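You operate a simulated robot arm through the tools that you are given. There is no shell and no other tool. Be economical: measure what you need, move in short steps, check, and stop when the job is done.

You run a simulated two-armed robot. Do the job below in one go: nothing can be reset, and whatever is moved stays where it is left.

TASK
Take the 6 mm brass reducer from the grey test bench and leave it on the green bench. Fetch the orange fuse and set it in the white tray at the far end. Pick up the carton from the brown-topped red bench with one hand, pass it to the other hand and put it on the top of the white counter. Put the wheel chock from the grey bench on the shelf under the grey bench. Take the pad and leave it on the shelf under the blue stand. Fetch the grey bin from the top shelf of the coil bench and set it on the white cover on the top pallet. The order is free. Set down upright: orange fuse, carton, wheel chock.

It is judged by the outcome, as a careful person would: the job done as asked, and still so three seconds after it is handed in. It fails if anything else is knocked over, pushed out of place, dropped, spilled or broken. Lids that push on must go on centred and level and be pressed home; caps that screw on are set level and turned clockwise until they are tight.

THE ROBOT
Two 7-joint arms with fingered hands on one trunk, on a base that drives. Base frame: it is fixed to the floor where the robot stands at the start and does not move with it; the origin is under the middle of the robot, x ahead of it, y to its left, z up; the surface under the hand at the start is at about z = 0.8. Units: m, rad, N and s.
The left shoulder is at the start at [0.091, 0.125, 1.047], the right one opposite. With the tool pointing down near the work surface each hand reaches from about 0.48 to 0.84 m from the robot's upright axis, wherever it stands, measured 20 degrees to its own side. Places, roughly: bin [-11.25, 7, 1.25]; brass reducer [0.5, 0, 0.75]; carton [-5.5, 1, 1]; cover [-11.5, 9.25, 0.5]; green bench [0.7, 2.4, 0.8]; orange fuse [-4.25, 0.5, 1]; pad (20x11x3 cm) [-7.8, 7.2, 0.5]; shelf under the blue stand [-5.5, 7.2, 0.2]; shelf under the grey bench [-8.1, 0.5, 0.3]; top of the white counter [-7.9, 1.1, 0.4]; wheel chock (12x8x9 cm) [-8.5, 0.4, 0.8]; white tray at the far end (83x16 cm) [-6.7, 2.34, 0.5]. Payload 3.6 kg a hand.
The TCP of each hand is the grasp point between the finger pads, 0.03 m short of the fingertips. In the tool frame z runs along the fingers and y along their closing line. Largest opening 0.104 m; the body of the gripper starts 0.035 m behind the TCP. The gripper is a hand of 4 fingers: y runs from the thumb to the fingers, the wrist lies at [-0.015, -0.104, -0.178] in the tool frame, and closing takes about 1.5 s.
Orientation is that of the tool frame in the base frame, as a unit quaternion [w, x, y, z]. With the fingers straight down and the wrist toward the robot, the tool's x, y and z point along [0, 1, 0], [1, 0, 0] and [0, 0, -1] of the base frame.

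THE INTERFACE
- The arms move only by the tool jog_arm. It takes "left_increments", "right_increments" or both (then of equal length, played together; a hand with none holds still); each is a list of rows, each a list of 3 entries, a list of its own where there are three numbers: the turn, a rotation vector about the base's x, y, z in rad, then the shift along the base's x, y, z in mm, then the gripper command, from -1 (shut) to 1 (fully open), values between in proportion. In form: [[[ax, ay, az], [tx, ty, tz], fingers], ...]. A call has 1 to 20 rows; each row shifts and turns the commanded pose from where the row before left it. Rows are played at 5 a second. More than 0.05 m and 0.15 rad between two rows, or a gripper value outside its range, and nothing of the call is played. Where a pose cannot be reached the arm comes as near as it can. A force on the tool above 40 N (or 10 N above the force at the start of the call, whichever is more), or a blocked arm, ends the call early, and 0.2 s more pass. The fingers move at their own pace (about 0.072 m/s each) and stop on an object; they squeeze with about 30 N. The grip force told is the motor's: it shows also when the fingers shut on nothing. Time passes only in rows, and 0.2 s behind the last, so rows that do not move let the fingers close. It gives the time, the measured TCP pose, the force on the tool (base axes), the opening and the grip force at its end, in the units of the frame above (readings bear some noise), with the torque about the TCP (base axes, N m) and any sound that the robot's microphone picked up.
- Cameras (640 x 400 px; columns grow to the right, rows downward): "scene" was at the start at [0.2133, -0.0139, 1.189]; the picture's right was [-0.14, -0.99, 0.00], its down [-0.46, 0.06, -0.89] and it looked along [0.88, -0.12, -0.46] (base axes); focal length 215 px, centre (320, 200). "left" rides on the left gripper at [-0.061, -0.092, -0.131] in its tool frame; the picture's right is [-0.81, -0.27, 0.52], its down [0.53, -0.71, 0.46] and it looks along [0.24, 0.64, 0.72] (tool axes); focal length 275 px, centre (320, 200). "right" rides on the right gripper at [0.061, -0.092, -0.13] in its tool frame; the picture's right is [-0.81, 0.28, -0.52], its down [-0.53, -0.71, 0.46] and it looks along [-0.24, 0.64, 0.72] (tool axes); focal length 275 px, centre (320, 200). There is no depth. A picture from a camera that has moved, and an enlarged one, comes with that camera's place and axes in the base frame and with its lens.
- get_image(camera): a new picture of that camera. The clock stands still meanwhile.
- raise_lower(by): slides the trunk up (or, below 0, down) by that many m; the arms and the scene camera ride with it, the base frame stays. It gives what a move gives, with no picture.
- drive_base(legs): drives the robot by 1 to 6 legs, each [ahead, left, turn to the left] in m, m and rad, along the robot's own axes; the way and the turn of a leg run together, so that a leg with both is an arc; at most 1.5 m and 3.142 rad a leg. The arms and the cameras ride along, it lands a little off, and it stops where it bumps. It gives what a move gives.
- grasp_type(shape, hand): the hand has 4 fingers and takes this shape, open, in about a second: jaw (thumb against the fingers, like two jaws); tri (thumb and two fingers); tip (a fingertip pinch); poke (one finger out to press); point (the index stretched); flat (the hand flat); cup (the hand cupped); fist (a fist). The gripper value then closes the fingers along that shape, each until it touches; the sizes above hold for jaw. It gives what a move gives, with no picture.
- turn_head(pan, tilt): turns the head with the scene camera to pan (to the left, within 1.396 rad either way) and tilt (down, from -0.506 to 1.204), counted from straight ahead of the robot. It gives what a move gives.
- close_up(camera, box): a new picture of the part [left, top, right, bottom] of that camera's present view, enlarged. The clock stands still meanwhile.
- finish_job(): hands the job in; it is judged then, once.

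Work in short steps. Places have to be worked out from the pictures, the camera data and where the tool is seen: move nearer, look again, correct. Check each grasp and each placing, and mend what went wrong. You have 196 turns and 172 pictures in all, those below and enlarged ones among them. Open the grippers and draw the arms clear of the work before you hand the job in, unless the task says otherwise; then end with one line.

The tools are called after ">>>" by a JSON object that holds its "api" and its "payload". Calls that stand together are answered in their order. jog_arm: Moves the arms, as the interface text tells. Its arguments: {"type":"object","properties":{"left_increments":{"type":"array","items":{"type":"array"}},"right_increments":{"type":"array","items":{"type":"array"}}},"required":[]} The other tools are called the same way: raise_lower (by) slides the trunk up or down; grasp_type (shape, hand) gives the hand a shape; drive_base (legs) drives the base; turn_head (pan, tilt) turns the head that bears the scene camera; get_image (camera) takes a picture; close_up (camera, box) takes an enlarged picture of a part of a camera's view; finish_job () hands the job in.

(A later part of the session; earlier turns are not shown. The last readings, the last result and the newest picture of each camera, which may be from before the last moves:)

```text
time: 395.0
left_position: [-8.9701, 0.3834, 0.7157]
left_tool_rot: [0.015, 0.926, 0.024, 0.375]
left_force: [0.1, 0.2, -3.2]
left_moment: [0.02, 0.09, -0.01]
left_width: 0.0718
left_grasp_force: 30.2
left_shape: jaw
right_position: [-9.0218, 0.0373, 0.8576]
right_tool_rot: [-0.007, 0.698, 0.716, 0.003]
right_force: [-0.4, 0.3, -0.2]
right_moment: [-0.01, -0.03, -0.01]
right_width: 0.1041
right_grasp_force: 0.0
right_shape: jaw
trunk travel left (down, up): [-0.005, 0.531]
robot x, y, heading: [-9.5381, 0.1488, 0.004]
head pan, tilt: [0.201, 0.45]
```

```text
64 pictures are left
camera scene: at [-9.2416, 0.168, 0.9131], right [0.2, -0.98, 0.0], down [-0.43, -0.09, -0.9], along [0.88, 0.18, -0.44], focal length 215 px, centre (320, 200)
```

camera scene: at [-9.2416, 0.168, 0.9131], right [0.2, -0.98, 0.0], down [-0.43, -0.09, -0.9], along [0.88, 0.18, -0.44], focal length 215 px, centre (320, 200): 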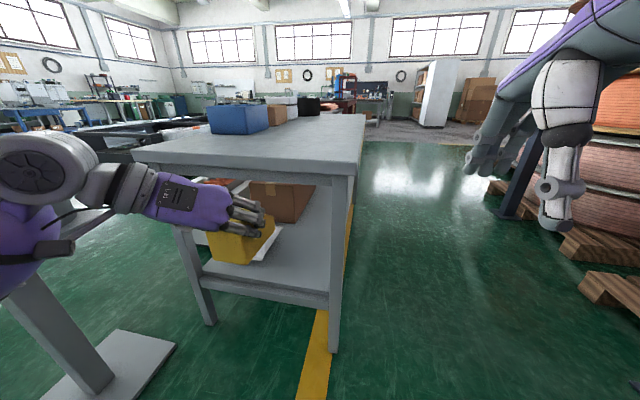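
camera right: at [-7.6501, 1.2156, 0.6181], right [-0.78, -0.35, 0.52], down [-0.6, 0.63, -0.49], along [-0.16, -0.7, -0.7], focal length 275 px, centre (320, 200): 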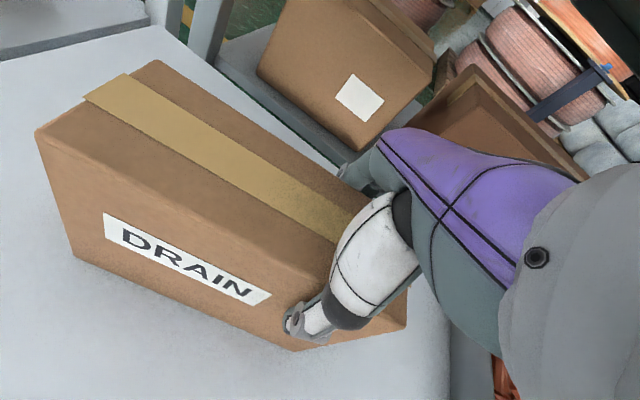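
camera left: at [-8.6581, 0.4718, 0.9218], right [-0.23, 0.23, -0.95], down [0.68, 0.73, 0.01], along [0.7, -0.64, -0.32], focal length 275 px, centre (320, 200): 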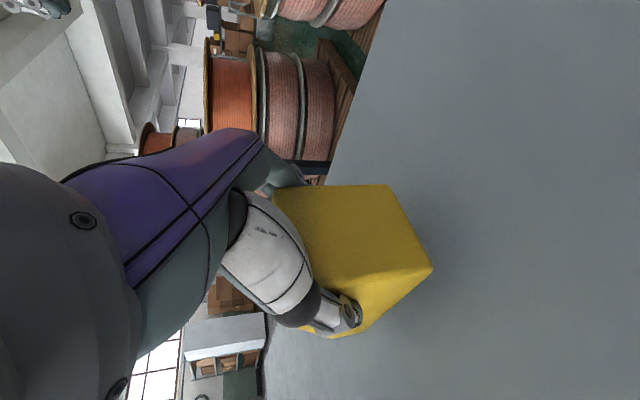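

I zoom on the shelf end to find the free spot beside the white bag.

>>> {"api": "close_up", "payload": {"camera": "scene", "box": [170, 150, 370, 320]}}

>>> {"api": "get_image", "payload": {"camera": "right"}}

```text
2.35 times, centred on (270, 235) of scene
camera zoom: at [-9.2416, 0.168, 0.9131], right [0.2, -0.98, 0.0], down [-0.43, -0.09, -0.9], along [0.88, 0.18, -0.44], focal length 506 px, centre (438, 118)
```

zoom: 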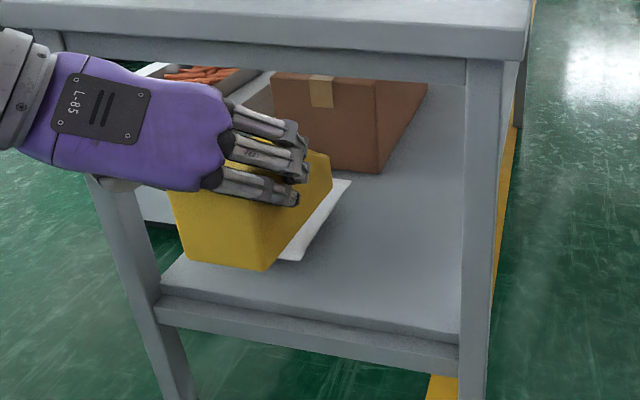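

```text
62 pictures are left
camera right: at [-9.116, 0.0952, 0.9894], right [0.3, -0.81, 0.51], down [-0.7, -0.54, -0.46], along [0.65, -0.22, -0.73], focal length 275 px, centre (320, 200)
```

right: 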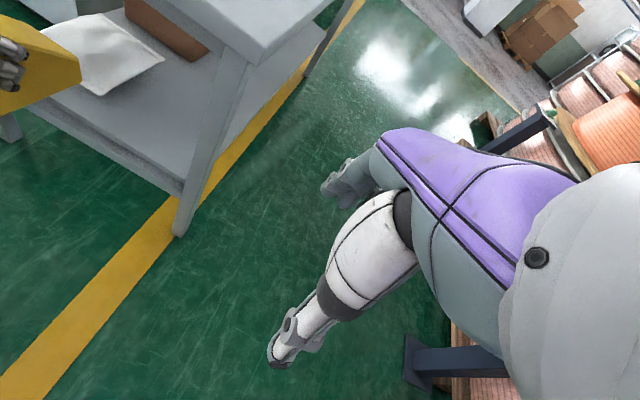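

Shelf surface z ≈ 0.362, free for y 0.24–0.50. I lower the hand outside the bench to travel height, then drive in.

>>> {"api": "jog_arm", "payload": {"left_increments": [[[0, 0, 0], [0, -1, -40], -1], [[0, 0, 0], [0, -1, -40], -1], [[0, 0, 0], [0, -2, -40], -1], [[0, 0, 0], [0, -2, -40], -1], [[0, 0, 0], [0, -2, -40], -1], [[0, 0, 0], [0, -2, -36], -1], [[0, 0, 0], [0, 0, 0], -1]]}}

>>> {"api": "get_image", "payload": {"camera": "scene"}}

```text
time: 396.6
left_position: [-8.9692, 0.372, 0.4795]
left_tool_rot: [0.015, 0.926, 0.025, 0.376]
left_force: [0.2, 0.6, -3.1]
left_moment: [0.01, 0.14, 0.03]
left_width: 0.0721
left_grasp_force: 30.2
left_shape: jaw
right_position: [-9.0228, 0.0372, 0.8572]
right_tool_rot: [-0.007, 0.698, 0.716, 0.004]
right_force: [0.4, -0.3, 1.2]
right_moment: [-0.01, 0.0, 0.0]
right_width: 0.1038
right_grasp_force: 0.0
right_shape: jaw
trunk travel left (down, up): [-0.005, 0.531]
robot x, y, heading: [-9.5382, 0.1522, 0.007]
head pan, tilt: [0.201, 0.45]
```

```text
61 pictures are left
camera scene: at [-9.2416, 0.1679, 0.9132], right [0.2, -0.98, 0.0], down [-0.43, -0.09, -0.9], along [0.88, 0.18, -0.44], focal length 215 px, centre (320, 200)
```

scene: 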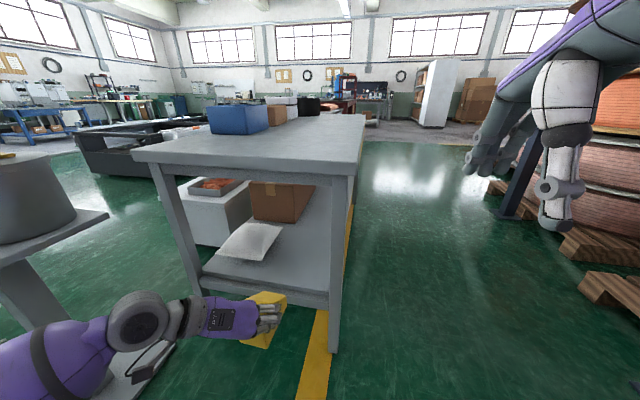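

The left elbow will pass near the bench's back leg, so I shift 4.5 cm south and enter in two steps, checking between.

>>> {"api": "drive_base", "payload": {"legs": [[0, -0.045, 0], [0.16, 0, 0]]}}

>>> {"api": "turn_head", "payload": {"pan": 0.4, "tilt": 0.7}}

>>> {"api": "get_image", "payload": {"camera": "scene"}}

```text
time: 398.7
left_position: [-8.8104, 0.3258, 0.48]
left_tool_rot: [0.016, 0.927, 0.023, 0.374]
left_force: [-0.3, -0.3, -3.5]
left_moment: [0.01, 0.09, 0.01]
left_width: 0.0719
left_grasp_force: 29.9
left_shape: jaw
right_position: [-8.8628, -0.0088, 0.8575]
right_tool_rot: [-0.006, 0.699, 0.715, 0.003]
right_force: [-0.6, 0.3, -0.1]
right_moment: [0.0, 0.04, -0.03]
right_width: 0.1037
right_grasp_force: 0.0
right_shape: jaw
trunk travel left (down, up): [-0.005, 0.531]
robot x, y, heading: [-9.3826, 0.1047, -0.004]
head pan, tilt: [0.201, 0.45]
```

```text
time: 399.5
left_position: [-8.8102, 0.3273, 0.4802]
left_tool_rot: [0.015, 0.927, 0.023, 0.373]
left_force: [-0.2, 0.2, -3.4]
left_moment: [-0.02, 0.11, 0.01]
left_width: 0.0721
left_grasp_force: 30.1
left_shape: jaw
right_position: [-8.8639, -0.0075, 0.8584]
right_tool_rot: [-0.006, 0.698, 0.716, 0.003]
right_force: [-0.3, 0.0, 0.2]
right_moment: [-0.03, 0.01, 0.0]
right_width: 0.1036
right_grasp_force: 0.1
right_shape: jaw
trunk travel left (down, up): [-0.005, 0.531]
robot x, y, heading: [-9.3848, 0.105, 0.004]
head pan, tilt: [0.4, 0.7]
```

```text
60 pictures are left
camera scene: at [-9.0943, 0.1374, 0.891], right [0.39, -0.92, 0.0], down [-0.59, -0.25, -0.77], along [0.7, 0.3, -0.64], focal length 215 px, centre (320, 200)
```

scene: 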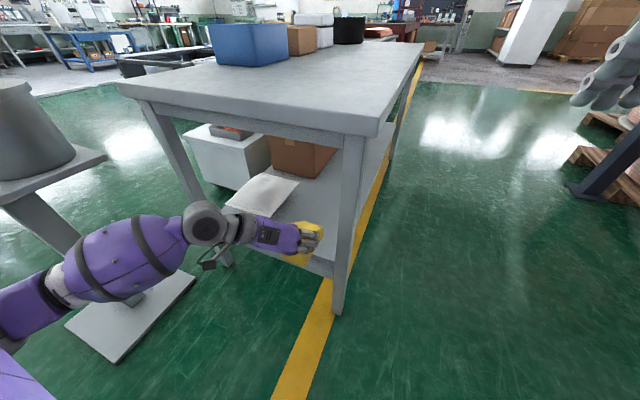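

Clearances look fine. I advance 0.13 m more, then lower to contact.

>>> {"api": "drive_base", "payload": {"legs": [[0.13, 0, 0]]}}

>>> {"api": "jog_arm", "payload": {"left_increments": [[[0, 0, 0], [0, 0, -20], -1], [[0, 0, 0], [0, 0, -15], -1], [[0, 0, 0], [0, 0, -6], -1], [[0, 0, 0], [0, 0, -4], -1], [[0, 0, 0], [0, 0, -3], -1], [[0, 0, 0], [0, 0, -3], -1], [[0, 0, 0], [0, 0, 0], -1]]}}

>>> {"api": "get_image", "payload": {"camera": "scene"}}

```text
time: 400.7
left_position: [-8.6835, 0.3273, 0.4784]
left_tool_rot: [0.015, 0.927, 0.022, 0.374]
left_force: [-0.3, 0.6, -3.5]
left_moment: [0.0, 0.13, 0.03]
left_width: 0.0718
left_grasp_force: 30.0
left_shape: jaw
right_position: [-8.7354, -0.0073, 0.8586]
right_tool_rot: [-0.006, 0.698, 0.716, 0.002]
right_force: [0.6, -0.2, -0.2]
right_moment: [-0.01, -0.01, 0.01]
right_width: 0.1041
right_grasp_force: 0.1
right_shape: jaw
trunk travel left (down, up): [-0.005, 0.531]
robot x, y, heading: [-9.2494, 0.1051, -0.001]
head pan, tilt: [0.4, 0.7]
```

```text
time: 402.3
left_position: [-8.6834, 0.327, 0.4289]
left_tool_rot: [0.015, 0.927, 0.023, 0.374]
left_force: [0.2, -0.1, -2.3]
left_moment: [0.01, 0.08, -0.03]
left_width: 0.0717
left_grasp_force: 30.0
left_shape: jaw
right_position: [-8.7357, -0.0078, 0.8571]
right_tool_rot: [-0.005, 0.699, 0.715, 0.004]
right_force: [-1.1, -1.2, -0.4]
right_moment: [0.04, -0.01, 0.0]
right_width: 0.104
right_grasp_force: 0.1
right_shape: jaw
trunk travel left (down, up): [-0.005, 0.531]
robot x, y, heading: [-9.2521, 0.1036, 0.006]
head pan, tilt: [0.4, 0.7]
```

```text
59 pictures are left
camera scene: at [-8.9664, 0.1377, 0.891], right [0.39, -0.92, 0.0], down [-0.59, -0.25, -0.76], along [0.7, 0.3, -0.64], focal length 215 px, centre (320, 200)
```

scene: 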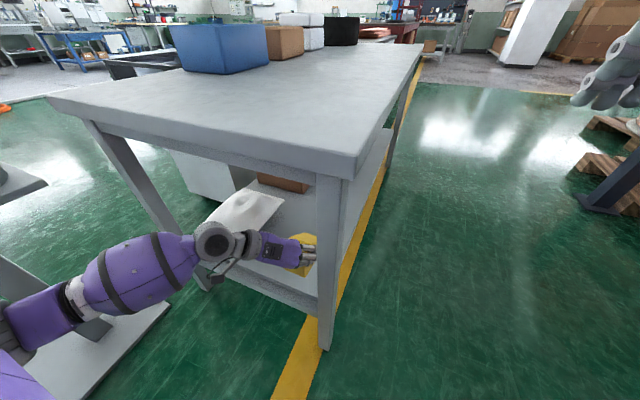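

No contact yet; I keep lowering in 3 mm steps.

>>> {"api": "jog_arm", "payload": {"left_increments": [[[0, 0, 0], [0, 0, -3], -1], [[0, 0, 0], [0, 0, -3], -1], [[0, 0, 0], [0, 0, -3], -1], [[0, 0, 0], [0, 0, -3], -1], [[0, 0, 0], [0, 0, -3], -1], [[0, 0, 0], [0, 0, 0], -1]]}}

```text
time: 403.7
left_position: [-8.6844, 0.3275, 0.4143]
left_tool_rot: [0.015, 0.927, 0.023, 0.374]
left_force: [0.8, -0.4, -3.2]
left_moment: [0.03, 0.12, 0.03]
left_width: 0.0719
left_grasp_force: 30.0
left_shape: jaw
right_position: [-8.7351, -0.0072, 0.858]
right_tool_rot: [-0.005, 0.698, 0.716, 0.004]
right_force: [0.8, -0.2, -0.3]
right_moment: [0.0, -0.01, 0.01]
right_width: 0.1038
right_grasp_force: 0.0
right_shape: jaw
trunk travel left (down, up): [-0.005, 0.531]
robot x, y, heading: [-9.2512, 0.1061, -0.0]
head pan, tilt: [0.4, 0.7]
```

>>> {"api": "close_up", "payload": {"camera": "scene", "box": [180, 180, 360, 320]}}

>>> {"api": "jog_arm", "payload": {"left_increments": [[[0, 0, 0], [0, 0, -3], -1], [[0, 0, 0], [0, 0, -3], -1], [[0, 0, 0], [0, 0, -3], -1], [[0, 0, 0], [0, 0, -3], -1], [[0, 0, 0], [0, 0, 0], -1]]}}

```text
2.86 times, centred on (270, 250) of scene
camera zoom: at [-8.9664, 0.1377, 0.891], right [0.39, -0.92, 0.0], down [-0.59, -0.25, -0.76], along [0.7, 0.3, -0.64], focal length 615 px, centre (463, 57)
```

zoom: 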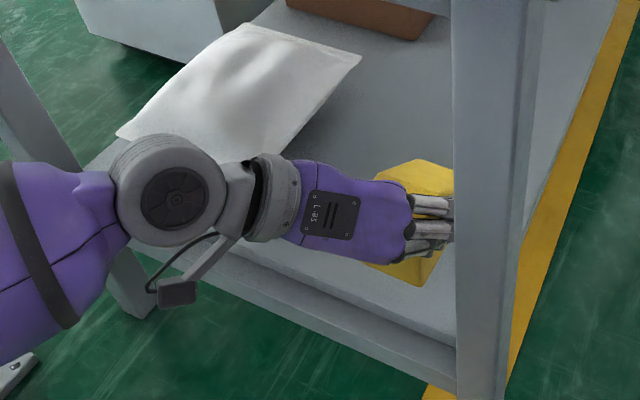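

```text
time: 404.9
left_position: [-8.6834, 0.3272, 0.4024]
left_tool_rot: [0.015, 0.927, 0.023, 0.375]
left_force: [0.0, -0.2, -3.4]
left_moment: [0.0, 0.06, -0.03]
left_width: 0.0719
left_grasp_force: 29.9
left_shape: jaw
right_position: [-8.7352, -0.0077, 0.8583]
right_tool_rot: [-0.005, 0.698, 0.716, 0.004]
right_force: [-1.0, -0.5, 0.2]
right_moment: [0.0, -0.01, 0.01]
right_width: 0.1038
right_grasp_force: 0.1
right_shape: jaw
trunk travel left (down, up): [-0.005, 0.531]
robot x, y, heading: [-9.2511, 0.1043, 0.004]
head pan, tilt: [0.4, 0.7]
```

Still free; continuing down until contact.

>>> {"api": "jog_arm", "payload": {"left_increments": [[[0, 0, 0], [0, 0, -3], -1], [[0, 0, 0], [0, 0, -3], -1], [[0, 0, 0], [0, 0, -3], -1], [[0, 0, 0], [0, 0, -3], -1], [[0, 0, 0], [0, 0, -3], -1], [[0, 0, 0], [0, 0, -3], -1], [[0, 0, 0], [0, 0, -3], -1], [[0, 0, 0], [0, 0, 0], -1]]}}

>>> {"api": "close_up", "payload": {"camera": "scene", "box": [180, 180, 360, 320]}}

```text
time: 406.7
left_position: [-8.6839, 0.3279, 0.3811]
left_tool_rot: [0.015, 0.927, 0.022, 0.373]
left_force: [0.0, 0.1, -2.7]
left_moment: [0.02, 0.08, 0.01]
left_width: 0.0717
left_grasp_force: 30.2
left_shape: jaw
right_position: [-8.7359, -0.008, 0.8577]
right_tool_rot: [-0.006, 0.698, 0.716, 0.003]
right_force: [0.0, 0.3, 0.8]
right_moment: [-0.01, 0.01, -0.01]
right_width: 0.1035
right_grasp_force: 0.2
right_shape: jaw
trunk travel left (down, up): [-0.005, 0.531]
robot x, y, heading: [-9.2512, 0.1044, 0.004]
head pan, tilt: [0.4, 0.7]
```

```text
2.86 times, centred on (270, 250) of scene
camera zoom: at [-8.9664, 0.1377, 0.891], right [0.39, -0.92, 0.0], down [-0.59, -0.25, -0.76], along [0.7, 0.3, -0.64], focal length 615 px, centre (463, 57)
```

zoom: 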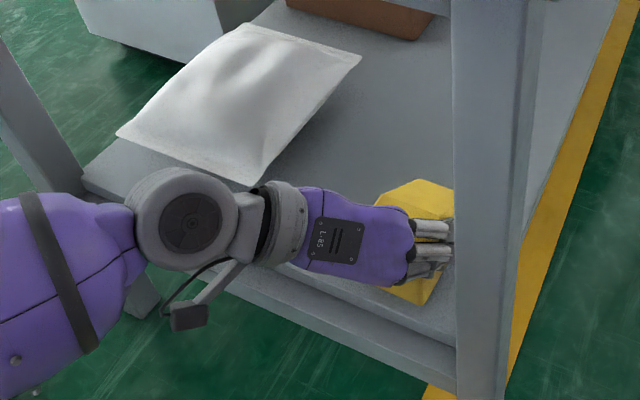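

The chock is close to the shelf's west edge, so I move 6 cm further in and then continue lowering.

>>> {"api": "drive_base", "payload": {"legs": [[0.06, 0, 0]]}}

>>> {"api": "jog_arm", "payload": {"left_increments": [[[0, 0, 0], [0, 0, -3], -1], [[0, 0, 0], [0, 0, -3], -1], [[0, 0, 0], [0, 0, -3], -1], [[0, 0, 0], [0, 0, -3], -1], [[0, 0, 0], [0, 0, -3], -1], [[0, 0, 0], [0, 0, -3], -1], [[0, 0, 0], [0, 0, 0], -1]]}}

>>> {"api": "get_image", "payload": {"camera": "scene"}}

```text
time: 407.7
left_position: [-8.6232, 0.3271, 0.3807]
left_tool_rot: [0.016, 0.927, 0.023, 0.374]
left_force: [0.2, 0.3, -3.7]
left_moment: [0.01, 0.07, 0.01]
left_width: 0.0716
left_grasp_force: 29.7
left_shape: jaw
right_position: [-8.6757, -0.0075, 0.8574]
right_tool_rot: [-0.006, 0.698, 0.716, 0.004]
right_force: [0.2, 0.5, -0.4]
right_moment: [-0.01, 0.01, 0.01]
right_width: 0.1038
right_grasp_force: 0.0
right_shape: jaw
trunk travel left (down, up): [-0.005, 0.531]
robot x, y, heading: [-9.1944, 0.1054, 0.001]
head pan, tilt: [0.4, 0.7]
```

```text
time: 409.3
left_position: [-8.6227, 0.3248, 0.3652]
left_tool_rot: [0.015, 0.926, 0.023, 0.375]
left_force: [-3.2, -3.1, 10.0]
left_moment: [0.31, 0.04, 0.19]
left_width: 0.0718
left_grasp_force: 30.0
left_shape: jaw
right_position: [-8.6756, -0.0078, 0.859]
right_tool_rot: [-0.006, 0.698, 0.716, 0.005]
right_force: [0.3, 0.1, 0.1]
right_moment: [-0.01, -0.02, 0.0]
right_width: 0.1039
right_grasp_force: 0.0
right_shape: jaw
trunk travel left (down, up): [-0.005, 0.531]
robot x, y, heading: [-9.1891, 0.1057, 0.0]
head pan, tilt: [0.4, 0.7]
```

```text
56 pictures are left
camera scene: at [-8.9073, 0.1372, 0.8913], right [0.39, -0.92, 0.0], down [-0.59, -0.25, -0.77], along [0.7, 0.3, -0.64], focal length 215 px, centre (320, 200)
```

scene: 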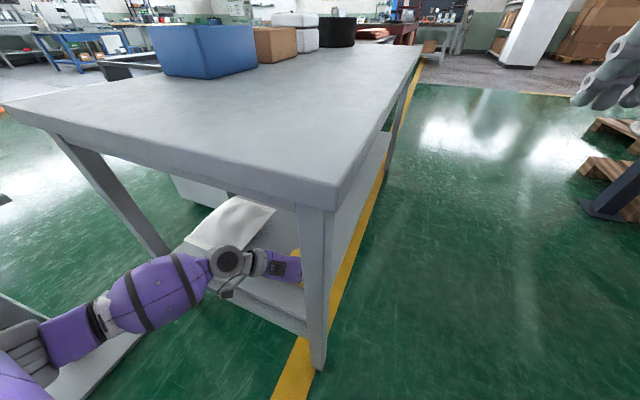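

Contact at about 10 N: the shelf is at z ≈ 0.30. I release, withdraw along the finger axis, then back out.

>>> {"api": "jog_arm", "payload": {"left_increments": [[[0, 0, 0], [0, 0, 0], 0.4], [[0, 0, 0], [0, 0, 0], 0.95], [[0, 0, 0], [0, 0, 0], 0.95], [[0, 0, 0], [0, 0, 0], 0.95], [[0, 0, 0], [-14, 0, 14], 0.95], [[0, 0, 0], [-28, 0, 28], 0.95], [[0, 0, 0], [-28, 0, 28], 0.95], [[0, 0, 0], [-20, 0, 0], 1]]}}

>>> {"api": "drive_base", "payload": {"legs": [[-0.35, 0, 0]]}}

>>> {"api": "get_image", "payload": {"camera": "scene"}}

```text
time: 411.1
left_position: [-8.712, 0.3266, 0.433]
left_tool_rot: [0.015, 0.927, 0.022, 0.374]
left_force: [0.3, -0.6, 0.3]
left_moment: [-0.03, 0.02, -0.03]
left_width: 0.1037
left_grasp_force: 0.1
left_shape: jaw
right_position: [-8.6769, -0.0074, 0.8582]
right_tool_rot: [-0.005, 0.698, 0.716, 0.004]
right_force: [-0.2, -0.4, 0.2]
right_moment: [-0.01, 0.02, -0.01]
right_width: 0.104
right_grasp_force: 0.1
right_shape: jaw
trunk travel left (down, up): [-0.005, 0.531]
robot x, y, heading: [-9.1924, 0.107, -0.001]
head pan, tilt: [0.4, 0.7]
```

```text
time: 413.4
left_position: [-9.0593, 0.3249, 0.4335]
left_tool_rot: [0.016, 0.927, 0.021, 0.375]
left_force: [0.1, 0.4, 0.8]
left_moment: [0.02, -0.03, -0.02]
left_width: 0.1035
left_grasp_force: 0.1
left_shape: jaw
right_position: [-9.0223, -0.0087, 0.8585]
right_tool_rot: [-0.005, 0.7, 0.714, 0.004]
right_force: [0.2, -0.7, 0.3]
right_moment: [0.01, 0.0, 0.02]
right_width: 0.1037
right_grasp_force: 0.0
right_shape: jaw
trunk travel left (down, up): [-0.005, 0.531]
robot x, y, heading: [-9.5374, 0.1074, 0.002]
head pan, tilt: [0.4, 0.7]
```

```text
55 pictures are left
camera scene: at [-9.2532, 0.1368, 0.8911], right [0.39, -0.92, 0.0], down [-0.59, -0.25, -0.77], along [0.7, 0.3, -0.64], focal length 215 px, centre (320, 200)
```

scene: 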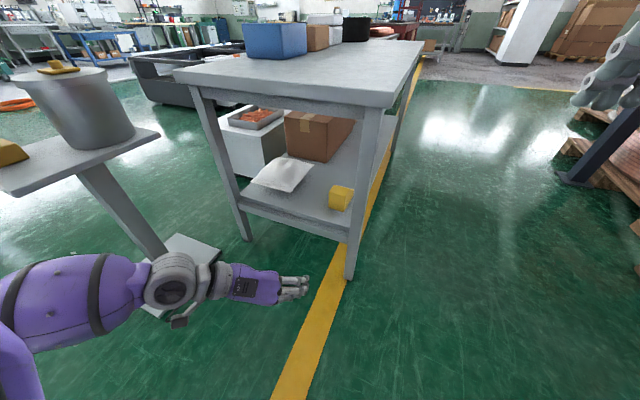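

The chock stands upright on the shelf. I restore the left hand to its default pose while raising it, then raise the trunk.

>>> {"api": "jog_arm", "payload": {"left_increments": [[[0, 0, 0], [0, 0, 45], 1], [[0, 0, 0], [0, 0, 45], 1], [[0, 0.14, 0], [0, 0, 45], 1], [[0, 0.14, 0], [0, 0, 45], 1], [[0, 0.14, 0], [0, 0, 45], 1], [[0, 0.14, 0], [0, 0, 45], 1], [[0, 0.14, 0], [0, 0, 45], 1], [[0, 0.08, 0], [0, 0, 45], 1], [[0, 0, 0.14], [0, 0, 45], 1], [[0, 0, 0.14], [0, 0, 30], 1], [[0, 0, 0.14], [0, 0, 0], 1], [[0, 0, 0.14], [0, 0, 0], 1], [[0, 0, 0.14], [0, -3, 0], 1], [[0, 0, 0.14], [0, -3, 0], 1], [[0, 0, 0.14], [0, -3, 0], 1], [[0, 0, 0.14], [0, -3, 0], 1], [[0, 0, 0.14], [0, -3, 0], 1], [[0, 0, 0.14], [0, -3, 0], 1], [[0, 0, 0.14], [0, -3, 0], 1]]}}

>>> {"api": "raise_lower", "payload": {"by": 0.27}}

```text
time: 417.4
left_position: [-9.0591, 0.3045, 0.8678]
left_tool_rot: [0.01, 0.699, 0.715, 0.0]
left_force: [-0.6, -0.3, 0.5]
left_moment: [-0.01, -0.01, -0.02]
left_width: 0.1039
left_grasp_force: 0.1
left_shape: jaw
right_position: [-9.0233, -0.009, 0.8575]
right_tool_rot: [-0.006, 0.7, 0.714, 0.005]
right_force: [-0.6, 0.4, 0.1]
right_moment: [0.01, -0.01, 0.0]
right_width: 0.1041
right_grasp_force: 0.0
right_shape: jaw
trunk travel left (down, up): [-0.005, 0.531]
robot x, y, heading: [-9.5355, 0.1062, -0.001]
head pan, tilt: [0.4, 0.7]
```

```text
time: 420.1
left_position: [-9.0583, 0.3044, 1.1378]
left_tool_rot: [0.009, 0.7, 0.714, 0.0]
left_force: [0.7, -0.3, 0.1]
left_moment: [0.04, -0.03, -0.03]
left_width: 0.1035
left_grasp_force: 0.2
left_shape: jaw
right_position: [-9.0211, -0.009, 1.1274]
right_tool_rot: [-0.005, 0.7, 0.715, 0.003]
right_force: [0.1, -0.5, -0.1]
right_moment: [-0.01, -0.04, -0.01]
right_width: 0.1039
right_grasp_force: 0.1
right_shape: jaw
trunk travel left (down, up): [-0.275, 0.261]
robot x, y, heading: [-9.5378, 0.1038, -0.0]
head pan, tilt: [0.4, 0.7]
```

Next: the pad near (-7.8, 7.2). I strafe back north past the pedestal, turn to face north, and look.

>>> {"api": "drive_base", "payload": {"legs": [[0, 0.8, 0], [0, 0.9, 0], [0, 0, 1.4]]}}

>>> {"api": "turn_head", "payload": {"pan": 0.0, "tilt": 0.2}}

>>> {"api": "get_image", "payload": {"camera": "scene"}}

```text
time: 438.8
left_position: [-9.6569, 2.3034, 1.1382]
left_tool_rot: [0.007, 0.071, 0.997, 0.006]
left_force: [0.1, 0.9, -0.1]
left_moment: [-0.02, 0.01, 0.05]
left_width: 0.1037
left_grasp_force: 0.0
left_shape: jaw
right_position: [-9.3427, 2.2885, 1.1272]
right_tool_rot: [-0.007, 0.071, 0.997, 0.0]
right_force: [-0.2, 0.0, 0.3]
right_moment: [-0.02, -0.02, -0.03]
right_width: 0.104
right_grasp_force: 0.0
right_shape: jaw
trunk travel left (down, up): [-0.275, 0.261]
robot x, y, heading: [-9.5358, 1.7996, 1.411]
head pan, tilt: [0.4, 0.7]
```

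```text
time: 439.7
left_position: [-9.6567, 2.3032, 1.1381]
left_tool_rot: [0.007, 0.071, 0.997, 0.005]
left_force: [0.6, 0.5, -0.5]
left_moment: [0.02, 0.03, 0.0]
left_width: 0.1038
left_grasp_force: 0.1
left_shape: jaw
right_position: [-9.3421, 2.2872, 1.1286]
right_tool_rot: [-0.005, 0.071, 0.997, -0.001]
right_force: [0.1, 1.1, 0.0]
right_moment: [-0.03, -0.01, 0.0]
right_width: 0.104
right_grasp_force: 0.0
right_shape: jaw
trunk travel left (down, up): [-0.275, 0.261]
robot x, y, heading: [-9.5362, 1.7999, 1.411]
head pan, tilt: [0.0, 0.201]
```

```text
54 pictures are left
camera scene: at [-9.5035, 2.0108, 1.2151], right [0.99, -0.16, 0.0], down [-0.03, -0.2, -0.98], along [0.16, 0.97, -0.2], focal length 215 px, centre (320, 200)
```

scene: 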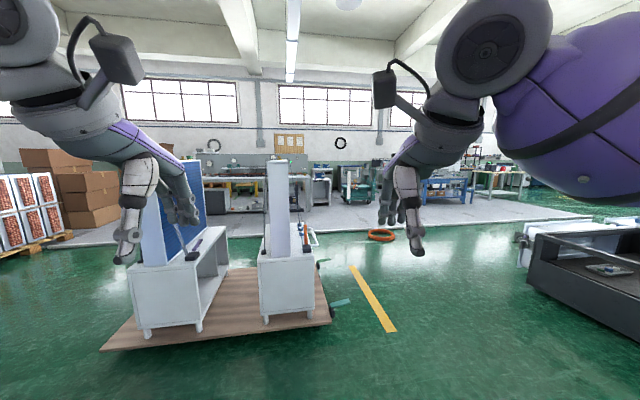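

The teal cart ahead around (-7.85, 7.2) likely holds the pad. I pass between the wooden pallet and the machine at x ≈ -8.65.

>>> {"api": "drive_base", "payload": {"legs": [[0, 0, 0.16], [0, -0.87, 0], [1.5, 0, 0], [1.4, 0, 0]]}}

>>> {"api": "turn_head", "payload": {"pan": -0.3, "tilt": 0.25}}

>>> {"api": "get_image", "payload": {"camera": "scene"}}

```text
time: 461.9
left_position: [-8.8645, 5.1638, 1.1372]
left_tool_rot: [0.006, -0.013, 1.0, 0.006]
left_force: [-0.3, 0.0, 0.2]
left_moment: [-0.01, -0.04, 0.03]
left_width: 0.1038
left_grasp_force: 0.1
left_shape: jaw
right_position: [-8.5509, 5.2024, 1.1275]
right_tool_rot: [-0.006, -0.014, 1.0, 0.0]
right_force: [-0.4, -0.7, 0.2]
right_moment: [-0.03, -0.01, 0.02]
right_width: 0.1036
right_grasp_force: 0.1
right_shape: jaw
trunk travel left (down, up): [-0.275, 0.261]
robot x, y, heading: [-8.664, 4.6886, 1.576]
head pan, tilt: [0.0, 0.201]
```

```text
time: 462.8
left_position: [-8.865, 5.1642, 1.1378]
left_tool_rot: [0.006, -0.013, 1.0, 0.007]
left_force: [0.3, 0.7, 0.7]
left_moment: [-0.04, 0.04, 0.03]
left_width: 0.1038
left_grasp_force: 0.1
left_shape: jaw
right_position: [-8.5515, 5.2028, 1.1267]
right_tool_rot: [-0.006, -0.014, 1.0, -0.001]
right_force: [-0.2, 0.1, -0.4]
right_moment: [0.02, 0.0, 0.02]
right_width: 0.1036
right_grasp_force: 0.0
right_shape: jaw
trunk travel left (down, up): [-0.275, 0.261]
robot x, y, heading: [-8.6654, 4.689, 1.571]
head pan, tilt: [-0.3, 0.25]
```

```text
53 pictures are left
camera scene: at [-8.6374, 4.8988, 1.2106], right [0.96, -0.29, 0.0], down [-0.07, -0.24, -0.97], along [0.28, 0.93, -0.25], focal length 215 px, centre (320, 200)
```

scene: 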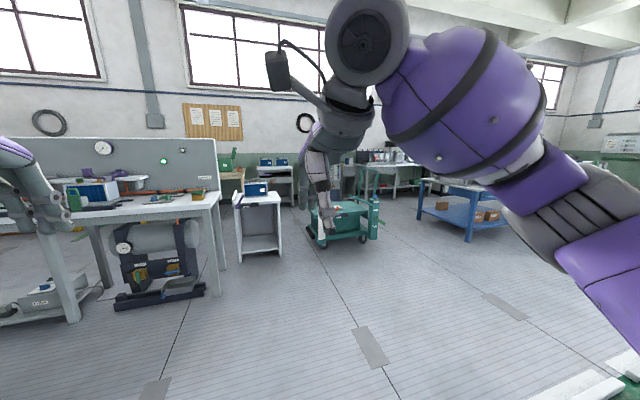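

The cart is at (-7.7, 7.2) and the blue stand near (-5.8, 6.9). I drive to the front of the cart, avoiding the orange hose ring on the floor.

>>> {"api": "drive_base", "payload": {"legs": [[1.05, 0, 0], [0, -0.9, 0], [0.65, 0, 0]]}}

>>> {"api": "turn_head", "payload": {"pan": 0.0, "tilt": 0.6}}

>>> {"api": "get_image", "payload": {"camera": "scene"}}

```text
time: 465.2
left_position: [-8.8682, 5.4531, 1.137]
left_tool_rot: [0.006, -0.016, 1.0, 0.004]
left_force: [1.3, -0.1, 0.0]
left_moment: [0.05, 0.01, -0.01]
left_width: 0.1036
left_grasp_force: 0.1
left_shape: jaw
right_position: [-8.5534, 5.4907, 1.1268]
right_tool_rot: [-0.006, -0.014, 1.0, -0.002]
right_force: [-0.6, -1.0, -0.3]
right_moment: [0.03, 0.0, 0.0]
right_width: 0.1039
right_grasp_force: 0.0
right_shape: jaw
trunk travel left (down, up): [-0.275, 0.261]
robot x, y, heading: [-8.665, 4.9771, 1.576]
head pan, tilt: [-0.3, 0.25]
stopped in leg 1: the robot was blocked; the commanded pose is now the measured one
```

```text
time: 466.0
left_position: [-8.869, 5.4556, 1.1355]
left_tool_rot: [0.006, -0.015, 1.0, 0.003]
left_force: [-0.4, 0.5, 0.7]
left_moment: [-0.02, -0.02, -0.01]
left_width: 0.1036
left_grasp_force: 0.0
left_shape: jaw
right_position: [-8.5536, 5.4942, 1.1258]
right_tool_rot: [-0.006, -0.013, 1.0, -0.004]
right_force: [0.1, 1.5, -0.1]
right_moment: [-0.02, -0.03, -0.01]
right_width: 0.1042
right_grasp_force: 0.1
right_shape: jaw
trunk travel left (down, up): [-0.275, 0.261]
robot x, y, heading: [-8.6672, 4.9748, 1.576]
head pan, tilt: [0.0, 0.6]
```

```text
52 pictures are left
camera scene: at [-8.667, 5.1882, 1.1785], right [1.0, 0.01, 0.0], down [0.0, -0.56, -0.83], along [-0.01, 0.83, -0.56], focal length 215 px, centre (320, 200)
```

scene: 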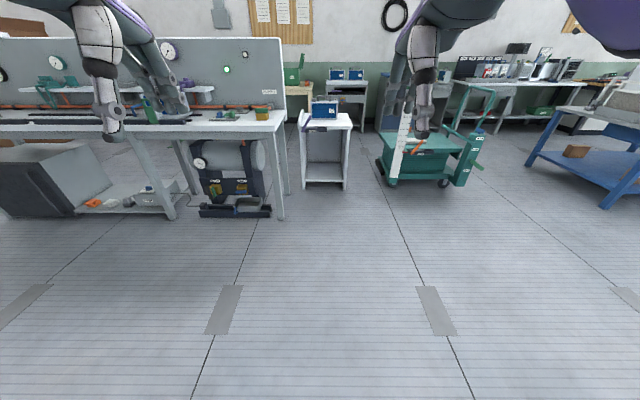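

Blocked at y ≈ 4.98: the grey floor may be a raised platform. I look down at its edge and along it for a ramp.

>>> {"api": "turn_head", "payload": {"pan": -0.5, "tilt": 1.1}}

>>> {"api": "get_image", "payload": {"camera": "scene"}}

>>> {"api": "turn_head", "payload": {"pan": -1.1, "tilt": 0.5}}

>>> {"api": "get_image", "payload": {"camera": "scene"}}

```text
time: 467.0
left_position: [-8.8687, 5.4549, 1.1349]
left_tool_rot: [0.005, -0.015, 1.0, 0.003]
left_force: [-0.9, -0.5, -0.4]
left_moment: [0.02, -0.03, -0.05]
left_width: 0.1036
left_grasp_force: 0.0
left_shape: jaw
right_position: [-8.5549, 5.4935, 1.1254]
right_tool_rot: [-0.006, -0.014, 1.0, -0.004]
right_force: [0.0, 0.4, -0.3]
right_moment: [-0.01, -0.02, 0.0]
right_width: 0.1039
right_grasp_force: 0.0
right_shape: jaw
trunk travel left (down, up): [-0.275, 0.261]
robot x, y, heading: [-8.666, 4.9761, 1.581]
head pan, tilt: [-0.499, 1.1]
```

```text
51 pictures are left
camera scene: at [-8.6367, 5.1558, 1.1398], right [0.88, -0.47, 0.0], down [-0.42, -0.79, -0.45], along [0.21, 0.4, -0.89], focal length 215 px, centre (320, 200)
```

scene: 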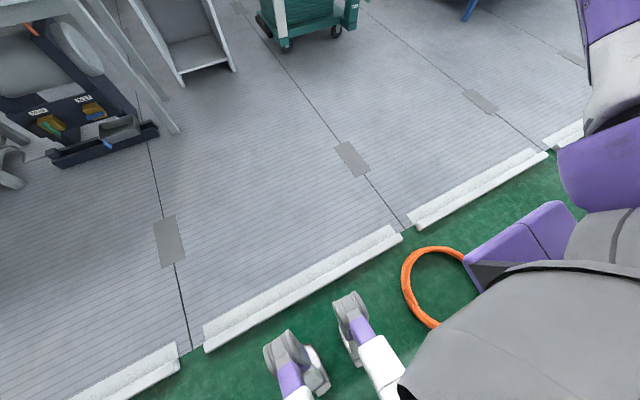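

```text
time: 468.0
left_position: [-8.8686, 5.4557, 1.1354]
left_tool_rot: [0.006, -0.015, 1.0, 0.003]
left_force: [-0.4, 0.0, 0.3]
left_moment: [0.0, -0.05, 0.01]
left_width: 0.1039
left_grasp_force: 0.0
left_shape: jaw
right_position: [-8.5535, 5.4956, 1.1248]
right_tool_rot: [-0.006, -0.013, 1.0, -0.005]
right_force: [1.0, 1.1, 0.0]
right_moment: [0.04, -0.04, -0.01]
right_width: 0.1039
right_grasp_force: 0.0
right_shape: jaw
trunk travel left (down, up): [-0.275, 0.261]
robot x, y, heading: [-8.6655, 4.9796, 1.578]
head pan, tilt: [-1.1, 0.499]
```

```text
50 pictures are left
camera scene: at [-8.5858, 5.142, 1.1874], right [0.46, -0.89, 0.0], down [-0.43, -0.22, -0.88], along [0.78, 0.4, -0.48], focal length 215 px, centre (320, 200)
```

scene: 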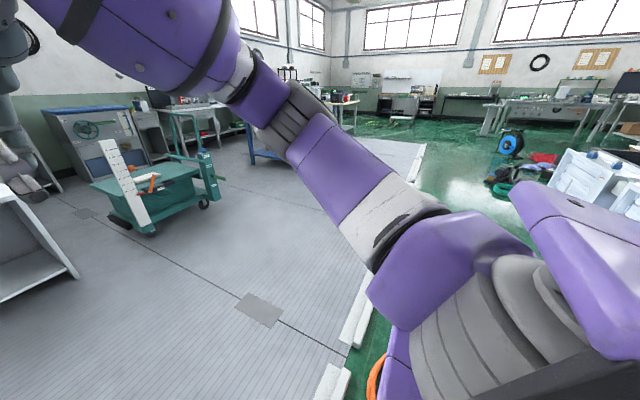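

A white curb lines the platform's south edge. I zoom toward its east end to look for an opening, then check west.

>>> {"api": "close_up", "payload": {"camera": "scene", "box": [330, 100, 490, 200]}}

>>> {"api": "turn_head", "payload": {"pan": 0.9, "tilt": 0.5}}

>>> {"api": "get_image", "payload": {"camera": "scene"}}

```text
4.00 times, centred on (410, 150) of scene
camera zoom: at [-8.5858, 5.142, 1.1874], right [0.46, -0.89, 0.0], down [-0.43, -0.22, -0.88], along [0.78, 0.4, -0.48], focal length 861 px, centre (-40, 400)
```

zoom: 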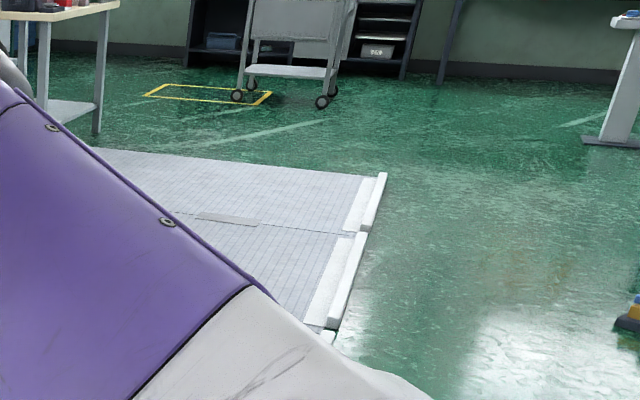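

```text
time: 469.9
left_position: [-8.8677, 5.4558, 1.1354]
left_tool_rot: [0.006, -0.015, 1.0, 0.003]
left_force: [-0.9, 0.1, -0.6]
left_moment: [-0.02, 0.02, -0.03]
left_width: 0.1039
left_grasp_force: 0.1
left_shape: jaw
right_position: [-8.5535, 5.4948, 1.1259]
right_tool_rot: [-0.006, -0.013, 1.0, -0.005]
right_force: [-0.7, -0.2, 0.7]
right_moment: [-0.01, 0.02, 0.0]
right_width: 0.104
right_grasp_force: 0.0
right_shape: jaw
trunk travel left (down, up): [-0.275, 0.261]
robot x, y, heading: [-8.6657, 4.9741, 1.573]
head pan, tilt: [0.901, 0.499]
```

```text
48 pictures are left
camera scene: at [-8.7382, 5.1562, 1.1875], right [0.62, 0.79, 0.0], down [0.38, -0.29, -0.88], along [-0.69, 0.54, -0.48], focal length 215 px, centre (320, 200)
```

scene: 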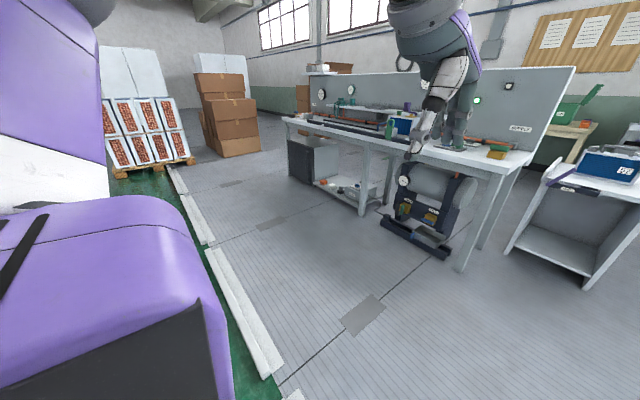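

The mat's east edge (x ≈ -3.3, y 5.3–6.5) has no curb. I back off, turn east, and drive along y ≈ 4.5.

>>> {"api": "drive_base", "payload": {"legs": [[-0.5, 0, 0], [0, 0, -1.57], [1.5, 0, 0], [0.4, 0.1, 0]]}}

>>> {"api": "turn_head", "payload": {"pan": 0.0, "tilt": 0.4}}

>>> {"api": "get_image", "payload": {"camera": "scene"}}

```text
time: 479.6
left_position: [-7.6563, 4.7094, 1.1342]
left_tool_rot: [0.005, 0.69, 0.724, -0.003]
left_force: [0.8, 0.4, -0.3]
left_moment: [0.0, 0.1, -0.03]
left_width: 0.104
left_grasp_force: 0.1
left_shape: jaw
right_position: [-7.6124, 4.3959, 1.1236]
right_tool_rot: [-0.008, 0.69, 0.724, 0.001]
right_force: [1.1, -0.6, 0.3]
right_moment: [0.02, 0.06, 0.04]
right_width: 0.1037
right_grasp_force: 0.2
right_shape: jaw
trunk travel left (down, up): [-0.275, 0.261]
robot x, y, heading: [-8.135, 4.4978, 0.033]
head pan, tilt: [0.901, 0.499]
stopped in leg 3: the robot was blocked; the commanded pose is now the measured one
```

```text
time: 480.8
left_position: [-7.6622, 4.7098, 1.1365]
left_tool_rot: [0.008, 0.69, 0.724, -0.001]
left_force: [-0.5, 0.0, 0.6]
left_moment: [-0.04, 0.0, -0.01]
left_width: 0.1037
left_grasp_force: 0.1
left_shape: jaw
right_position: [-7.617, 4.396, 1.1266]
right_tool_rot: [-0.006, 0.69, 0.724, 0.002]
right_force: [-0.2, 0.1, 0.3]
right_moment: [-0.03, -0.02, -0.04]
right_width: 0.104
right_grasp_force: 0.0
right_shape: jaw
trunk travel left (down, up): [-0.275, 0.261]
robot x, y, heading: [-8.1362, 4.498, 0.029]
head pan, tilt: [0.0, 0.4]
```

```text
47 pictures are left
camera scene: at [-7.92, 4.5009, 1.1966], right [0.03, -1.0, 0.0], down [-0.39, -0.01, -0.92], along [0.92, 0.03, -0.39], focal length 215 px, centre (320, 200)
```

scene: 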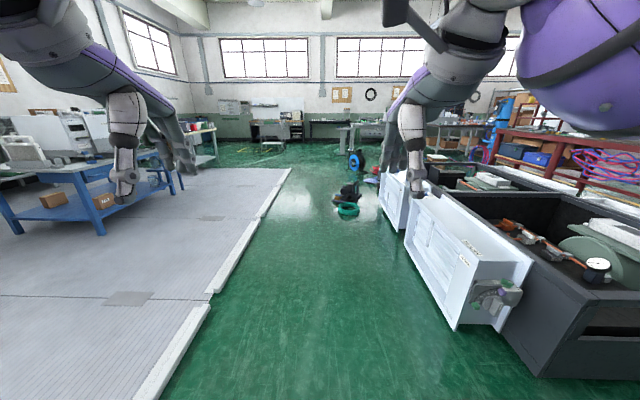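

Blocked again, perhaps by the hose ring at my feet; I look down.

>>> {"api": "turn_head", "payload": {"pan": 0.1, "tilt": 1.2}}

>>> {"api": "get_image", "payload": {"camera": "scene"}}

```text
time: 482.0
left_position: [-7.6624, 4.7082, 1.1365]
left_tool_rot: [0.008, 0.69, 0.724, -0.001]
left_force: [0.2, 0.1, -0.2]
left_moment: [0.0, 0.01, 0.03]
left_width: 0.1038
left_grasp_force: 0.0
left_shape: jaw
right_position: [-7.6169, 4.3951, 1.1261]
right_tool_rot: [-0.007, 0.69, 0.724, 0.002]
right_force: [-0.8, -0.4, -0.5]
right_moment: [-0.04, -0.02, -0.02]
right_width: 0.104
right_grasp_force: 0.0
right_shape: jaw
trunk travel left (down, up): [-0.275, 0.261]
robot x, y, heading: [-8.1357, 4.4961, 0.026]
head pan, tilt: [0.099, 1.201]
```

```text
46 pictures are left
camera scene: at [-7.9571, 4.5053, 1.1338], right [0.13, -0.99, 0.0], down [-0.92, -0.12, -0.36], along [0.36, 0.05, -0.93], focal length 215 px, centre (320, 200)
```

scene: 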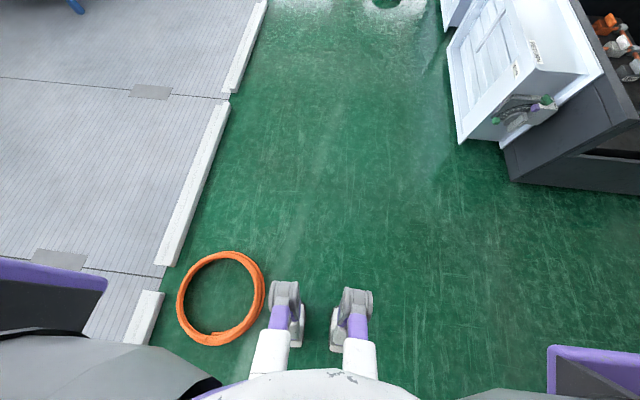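

The hose ring is just left of my left foot. I back 5 cm, shift right, and go on east past it.

>>> {"api": "drive_base", "payload": {"legs": [[-0.06, 0, 0], [0, -0.2, 0], [0.8, -0.05, 0], [1.4, 0.35, 0]]}}

>>> {"api": "turn_head", "payload": {"pan": 0.0, "tilt": 0.5}}

>>> {"api": "get_image", "payload": {"camera": "scene"}}

```text
time: 495.6
left_position: [-5.5317, 4.8602, 1.1361]
left_tool_rot: [0.008, 0.688, 0.725, -0.001]
left_force: [0.4, 0.2, 0.3]
left_moment: [-0.01, 0.0, 0.01]
left_width: 0.104
left_grasp_force: 0.1
left_shape: jaw
right_position: [-5.4844, 4.5459, 1.1267]
right_tool_rot: [-0.006, 0.688, 0.725, 0.002]
right_force: [0.2, -0.8, 0.6]
right_moment: [0.01, 0.03, -0.01]
right_width: 0.1039
right_grasp_force: 0.0
right_shape: jaw
trunk travel left (down, up): [-0.275, 0.261]
robot x, y, heading: [-6.0043, 4.6463, 0.031]
head pan, tilt: [0.099, 1.201]
```

```text
time: 496.6
left_position: [-5.5316, 4.8602, 1.1365]
left_tool_rot: [0.007, 0.688, 0.725, -0.002]
left_force: [-0.5, 0.4, -0.2]
left_moment: [-0.03, 0.01, 0.0]
left_width: 0.1039
left_grasp_force: 0.0
left_shape: jaw
right_position: [-5.4851, 4.5472, 1.1253]
right_tool_rot: [-0.006, 0.689, 0.725, 0.002]
right_force: [-0.2, -0.2, -0.1]
right_moment: [-0.03, -0.01, 0.0]
right_width: 0.1039
right_grasp_force: 0.1
right_shape: jaw
trunk travel left (down, up): [-0.275, 0.261]
robot x, y, heading: [-6.0042, 4.6492, 0.026]
head pan, tilt: [0.0, 0.499]
```

```text
45 pictures are left
camera scene: at [-5.7899, 4.6514, 1.1874], right [0.03, -1.0, 0.0], down [-0.48, -0.01, -0.88], along [0.88, 0.03, -0.48], focal length 215 px, centre (320, 200)
```

scene: 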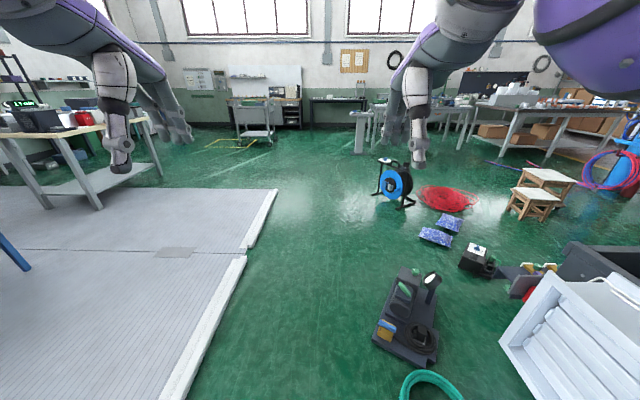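

The way to the mat's open east end is clear. I drive around it, then turn west onto the mat.

>>> {"api": "drive_base", "payload": {"legs": [[1.45, 0.04, 0], [1.45, 0, 0], [0, 1.2, 0], [0, 0, 3.1], [0.9, 0, 0]]}}

>>> {"api": "get_image", "payload": {"camera": "scene"}}

```text
time: 532.5
left_position: [-4.5294, 5.7912, 1.1352]
left_tool_rot: [-0.002, 0.711, -0.704, -0.007]
left_force: [0.1, -0.4, -0.1]
left_moment: [0.03, -0.03, 0.01]
left_width: 0.1037
left_grasp_force: 0.1
left_shape: jaw
right_position: [-4.5611, 6.1063, 1.1266]
right_tool_rot: [0.003, 0.71, -0.704, 0.006]
right_force: [-0.3, 0.6, -0.3]
right_moment: [0.02, -0.02, 0.02]
right_width: 0.1042
right_grasp_force: 0.1
right_shape: jaw
trunk travel left (down, up): [-0.275, 0.261]
robot x, y, heading: [-4.051, 5.9844, 3.125]
head pan, tilt: [0.0, 0.499]
```

```text
44 pictures are left
camera scene: at [-4.2634, 5.986, 1.1874], right [0.01, 1.0, 0.0], down [0.48, -0.01, -0.88], along [-0.88, 0.01, -0.48], focal length 215 px, centre (320, 200)
```

scene: 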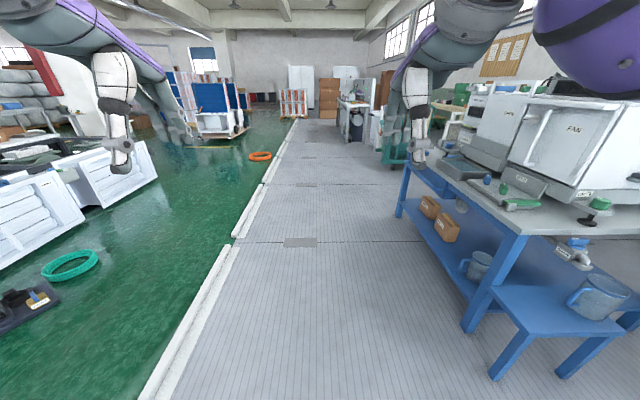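

I'm on the mat, and the blue stand with its lower shelf is to the right. I go west to the cart first for the pad.

>>> {"api": "drive_base", "payload": {"legs": [[1.4, 0, 0], [1.4, 0, 0], [0.75, 0, 0], [0, 0, -1.56]]}}

>>> {"api": "turn_head", "payload": {"pan": 0.0, "tilt": 0.6}}

>>> {"api": "get_image", "payload": {"camera": "scene"}}

```text
time: 553.5
left_position: [-7.7853, 6.5054, 1.1368]
left_tool_rot: [0.006, -0.011, 1.0, 0.004]
left_force: [-0.6, 0.4, 0.6]
left_moment: [0.02, 0.0, 0.05]
left_width: 0.1037
left_grasp_force: 0.1
left_shape: jaw
right_position: [-7.471, 6.5415, 1.1268]
right_tool_rot: [-0.006, -0.011, 1.0, -0.002]
right_force: [0.3, 0.7, -0.5]
right_moment: [0.01, 0.02, -0.01]
right_width: 0.1041
right_grasp_force: 0.1
right_shape: jaw
trunk travel left (down, up): [-0.275, 0.261]
robot x, y, heading: [-7.5857, 6.026, 1.566]
head pan, tilt: [0.0, 0.499]
```

```text
time: 554.2
left_position: [-7.787, 6.5058, 1.1356]
left_tool_rot: [0.006, -0.01, 1.0, 0.004]
left_force: [0.8, 0.6, -0.6]
left_moment: [0.06, -0.01, -0.01]
left_width: 0.104
left_grasp_force: 0.2
left_shape: jaw
right_position: [-7.4716, 6.5423, 1.1276]
right_tool_rot: [-0.006, -0.01, 1.0, -0.002]
right_force: [0.0, 0.0, -0.7]
right_moment: [0.01, 0.0, 0.02]
right_width: 0.1039
right_grasp_force: 0.1
right_shape: jaw
trunk travel left (down, up): [-0.275, 0.261]
robot x, y, heading: [-7.585, 6.0266, 1.57]
head pan, tilt: [0.0, 0.6]
```

```text
43 pictures are left
camera scene: at [-7.5875, 6.2374, 1.1784], right [1.0, 0.0, 0.0], down [0.0, -0.56, -0.83], along [0.0, 0.83, -0.56], focal length 215 px, centre (320, 200)
```

scene: 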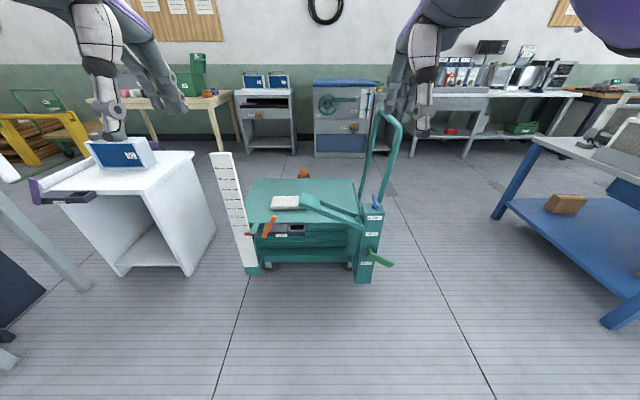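

I zoom on the cart top to identify the pad.

>>> {"api": "close_up", "payload": {"camera": "scene", "box": [220, 150, 410, 280]}}

```text
3.08 times, centred on (315, 215) of scene
camera zoom: at [-7.5875, 6.2374, 1.1784], right [1.0, 0.0, 0.0], down [0.0, -0.56, -0.83], along [0.0, 0.83, -0.56], focal length 662 px, centre (335, 154)
```

zoom: 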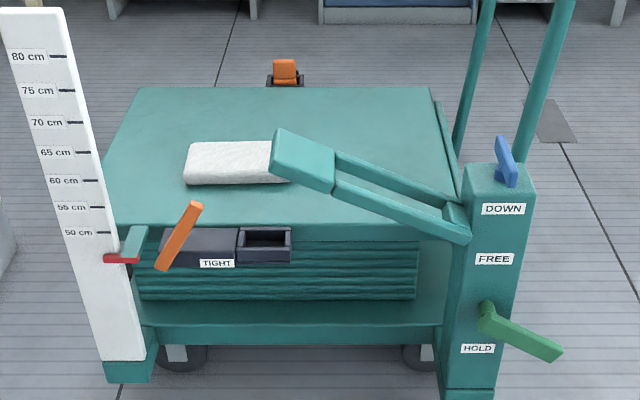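

It's a lift cart: the white pad lies partly under a teal clamp arm with a lever (HOLD/FREE/DOWN). I move closer and inspect the clamp with the wrist cameras.

>>> {"api": "drive_base", "payload": {"legs": [[0.5, 0, 0]]}}

>>> {"api": "get_image", "payload": {"camera": "left"}}

>>> {"api": "get_image", "payload": {"camera": "right"}}

```text
time: 557.1
left_position: [-7.7856, 7.0, 1.1359]
left_tool_rot: [0.007, -0.01, 1.0, 0.004]
left_force: [-0.7, 0.3, 1.0]
left_moment: [-0.01, 0.03, 0.04]
left_width: 0.104
left_grasp_force: 0.1
left_shape: jaw
right_position: [-7.4704, 7.0364, 1.1268]
right_tool_rot: [-0.007, -0.01, 1.0, -0.002]
right_force: [-1.1, 1.2, 0.9]
right_moment: [0.0, -0.04, 0.06]
right_width: 0.1043
right_grasp_force: 0.0
right_shape: jaw
trunk travel left (down, up): [-0.275, 0.261]
robot x, y, heading: [-7.5826, 6.5216, 1.567]
head pan, tilt: [0.0, 0.6]
```

```text
41 pictures are left
camera left: at [-7.7243, 6.9085, 1.2653], right [0.82, -0.25, -0.51], down [-0.51, -0.72, -0.47], along [-0.25, 0.65, -0.72], focal length 275 px, centre (320, 200)
```

left: 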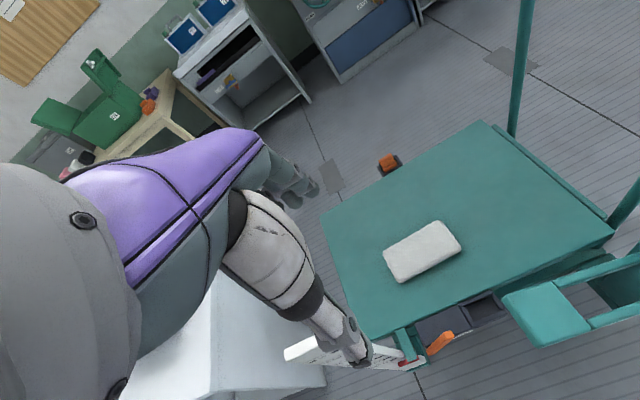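

```text
40 pictures are left
camera right: at [-7.5299, 6.9447, 1.258], right [0.81, 0.29, 0.51], down [0.54, -0.71, -0.46], along [0.22, 0.64, -0.73], focal length 275 px, centre (320, 200)
```

right: 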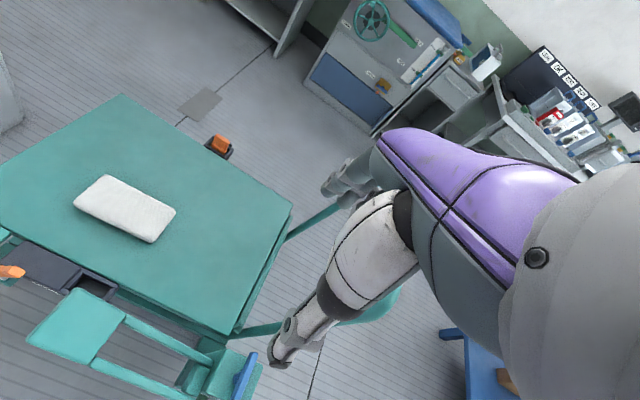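

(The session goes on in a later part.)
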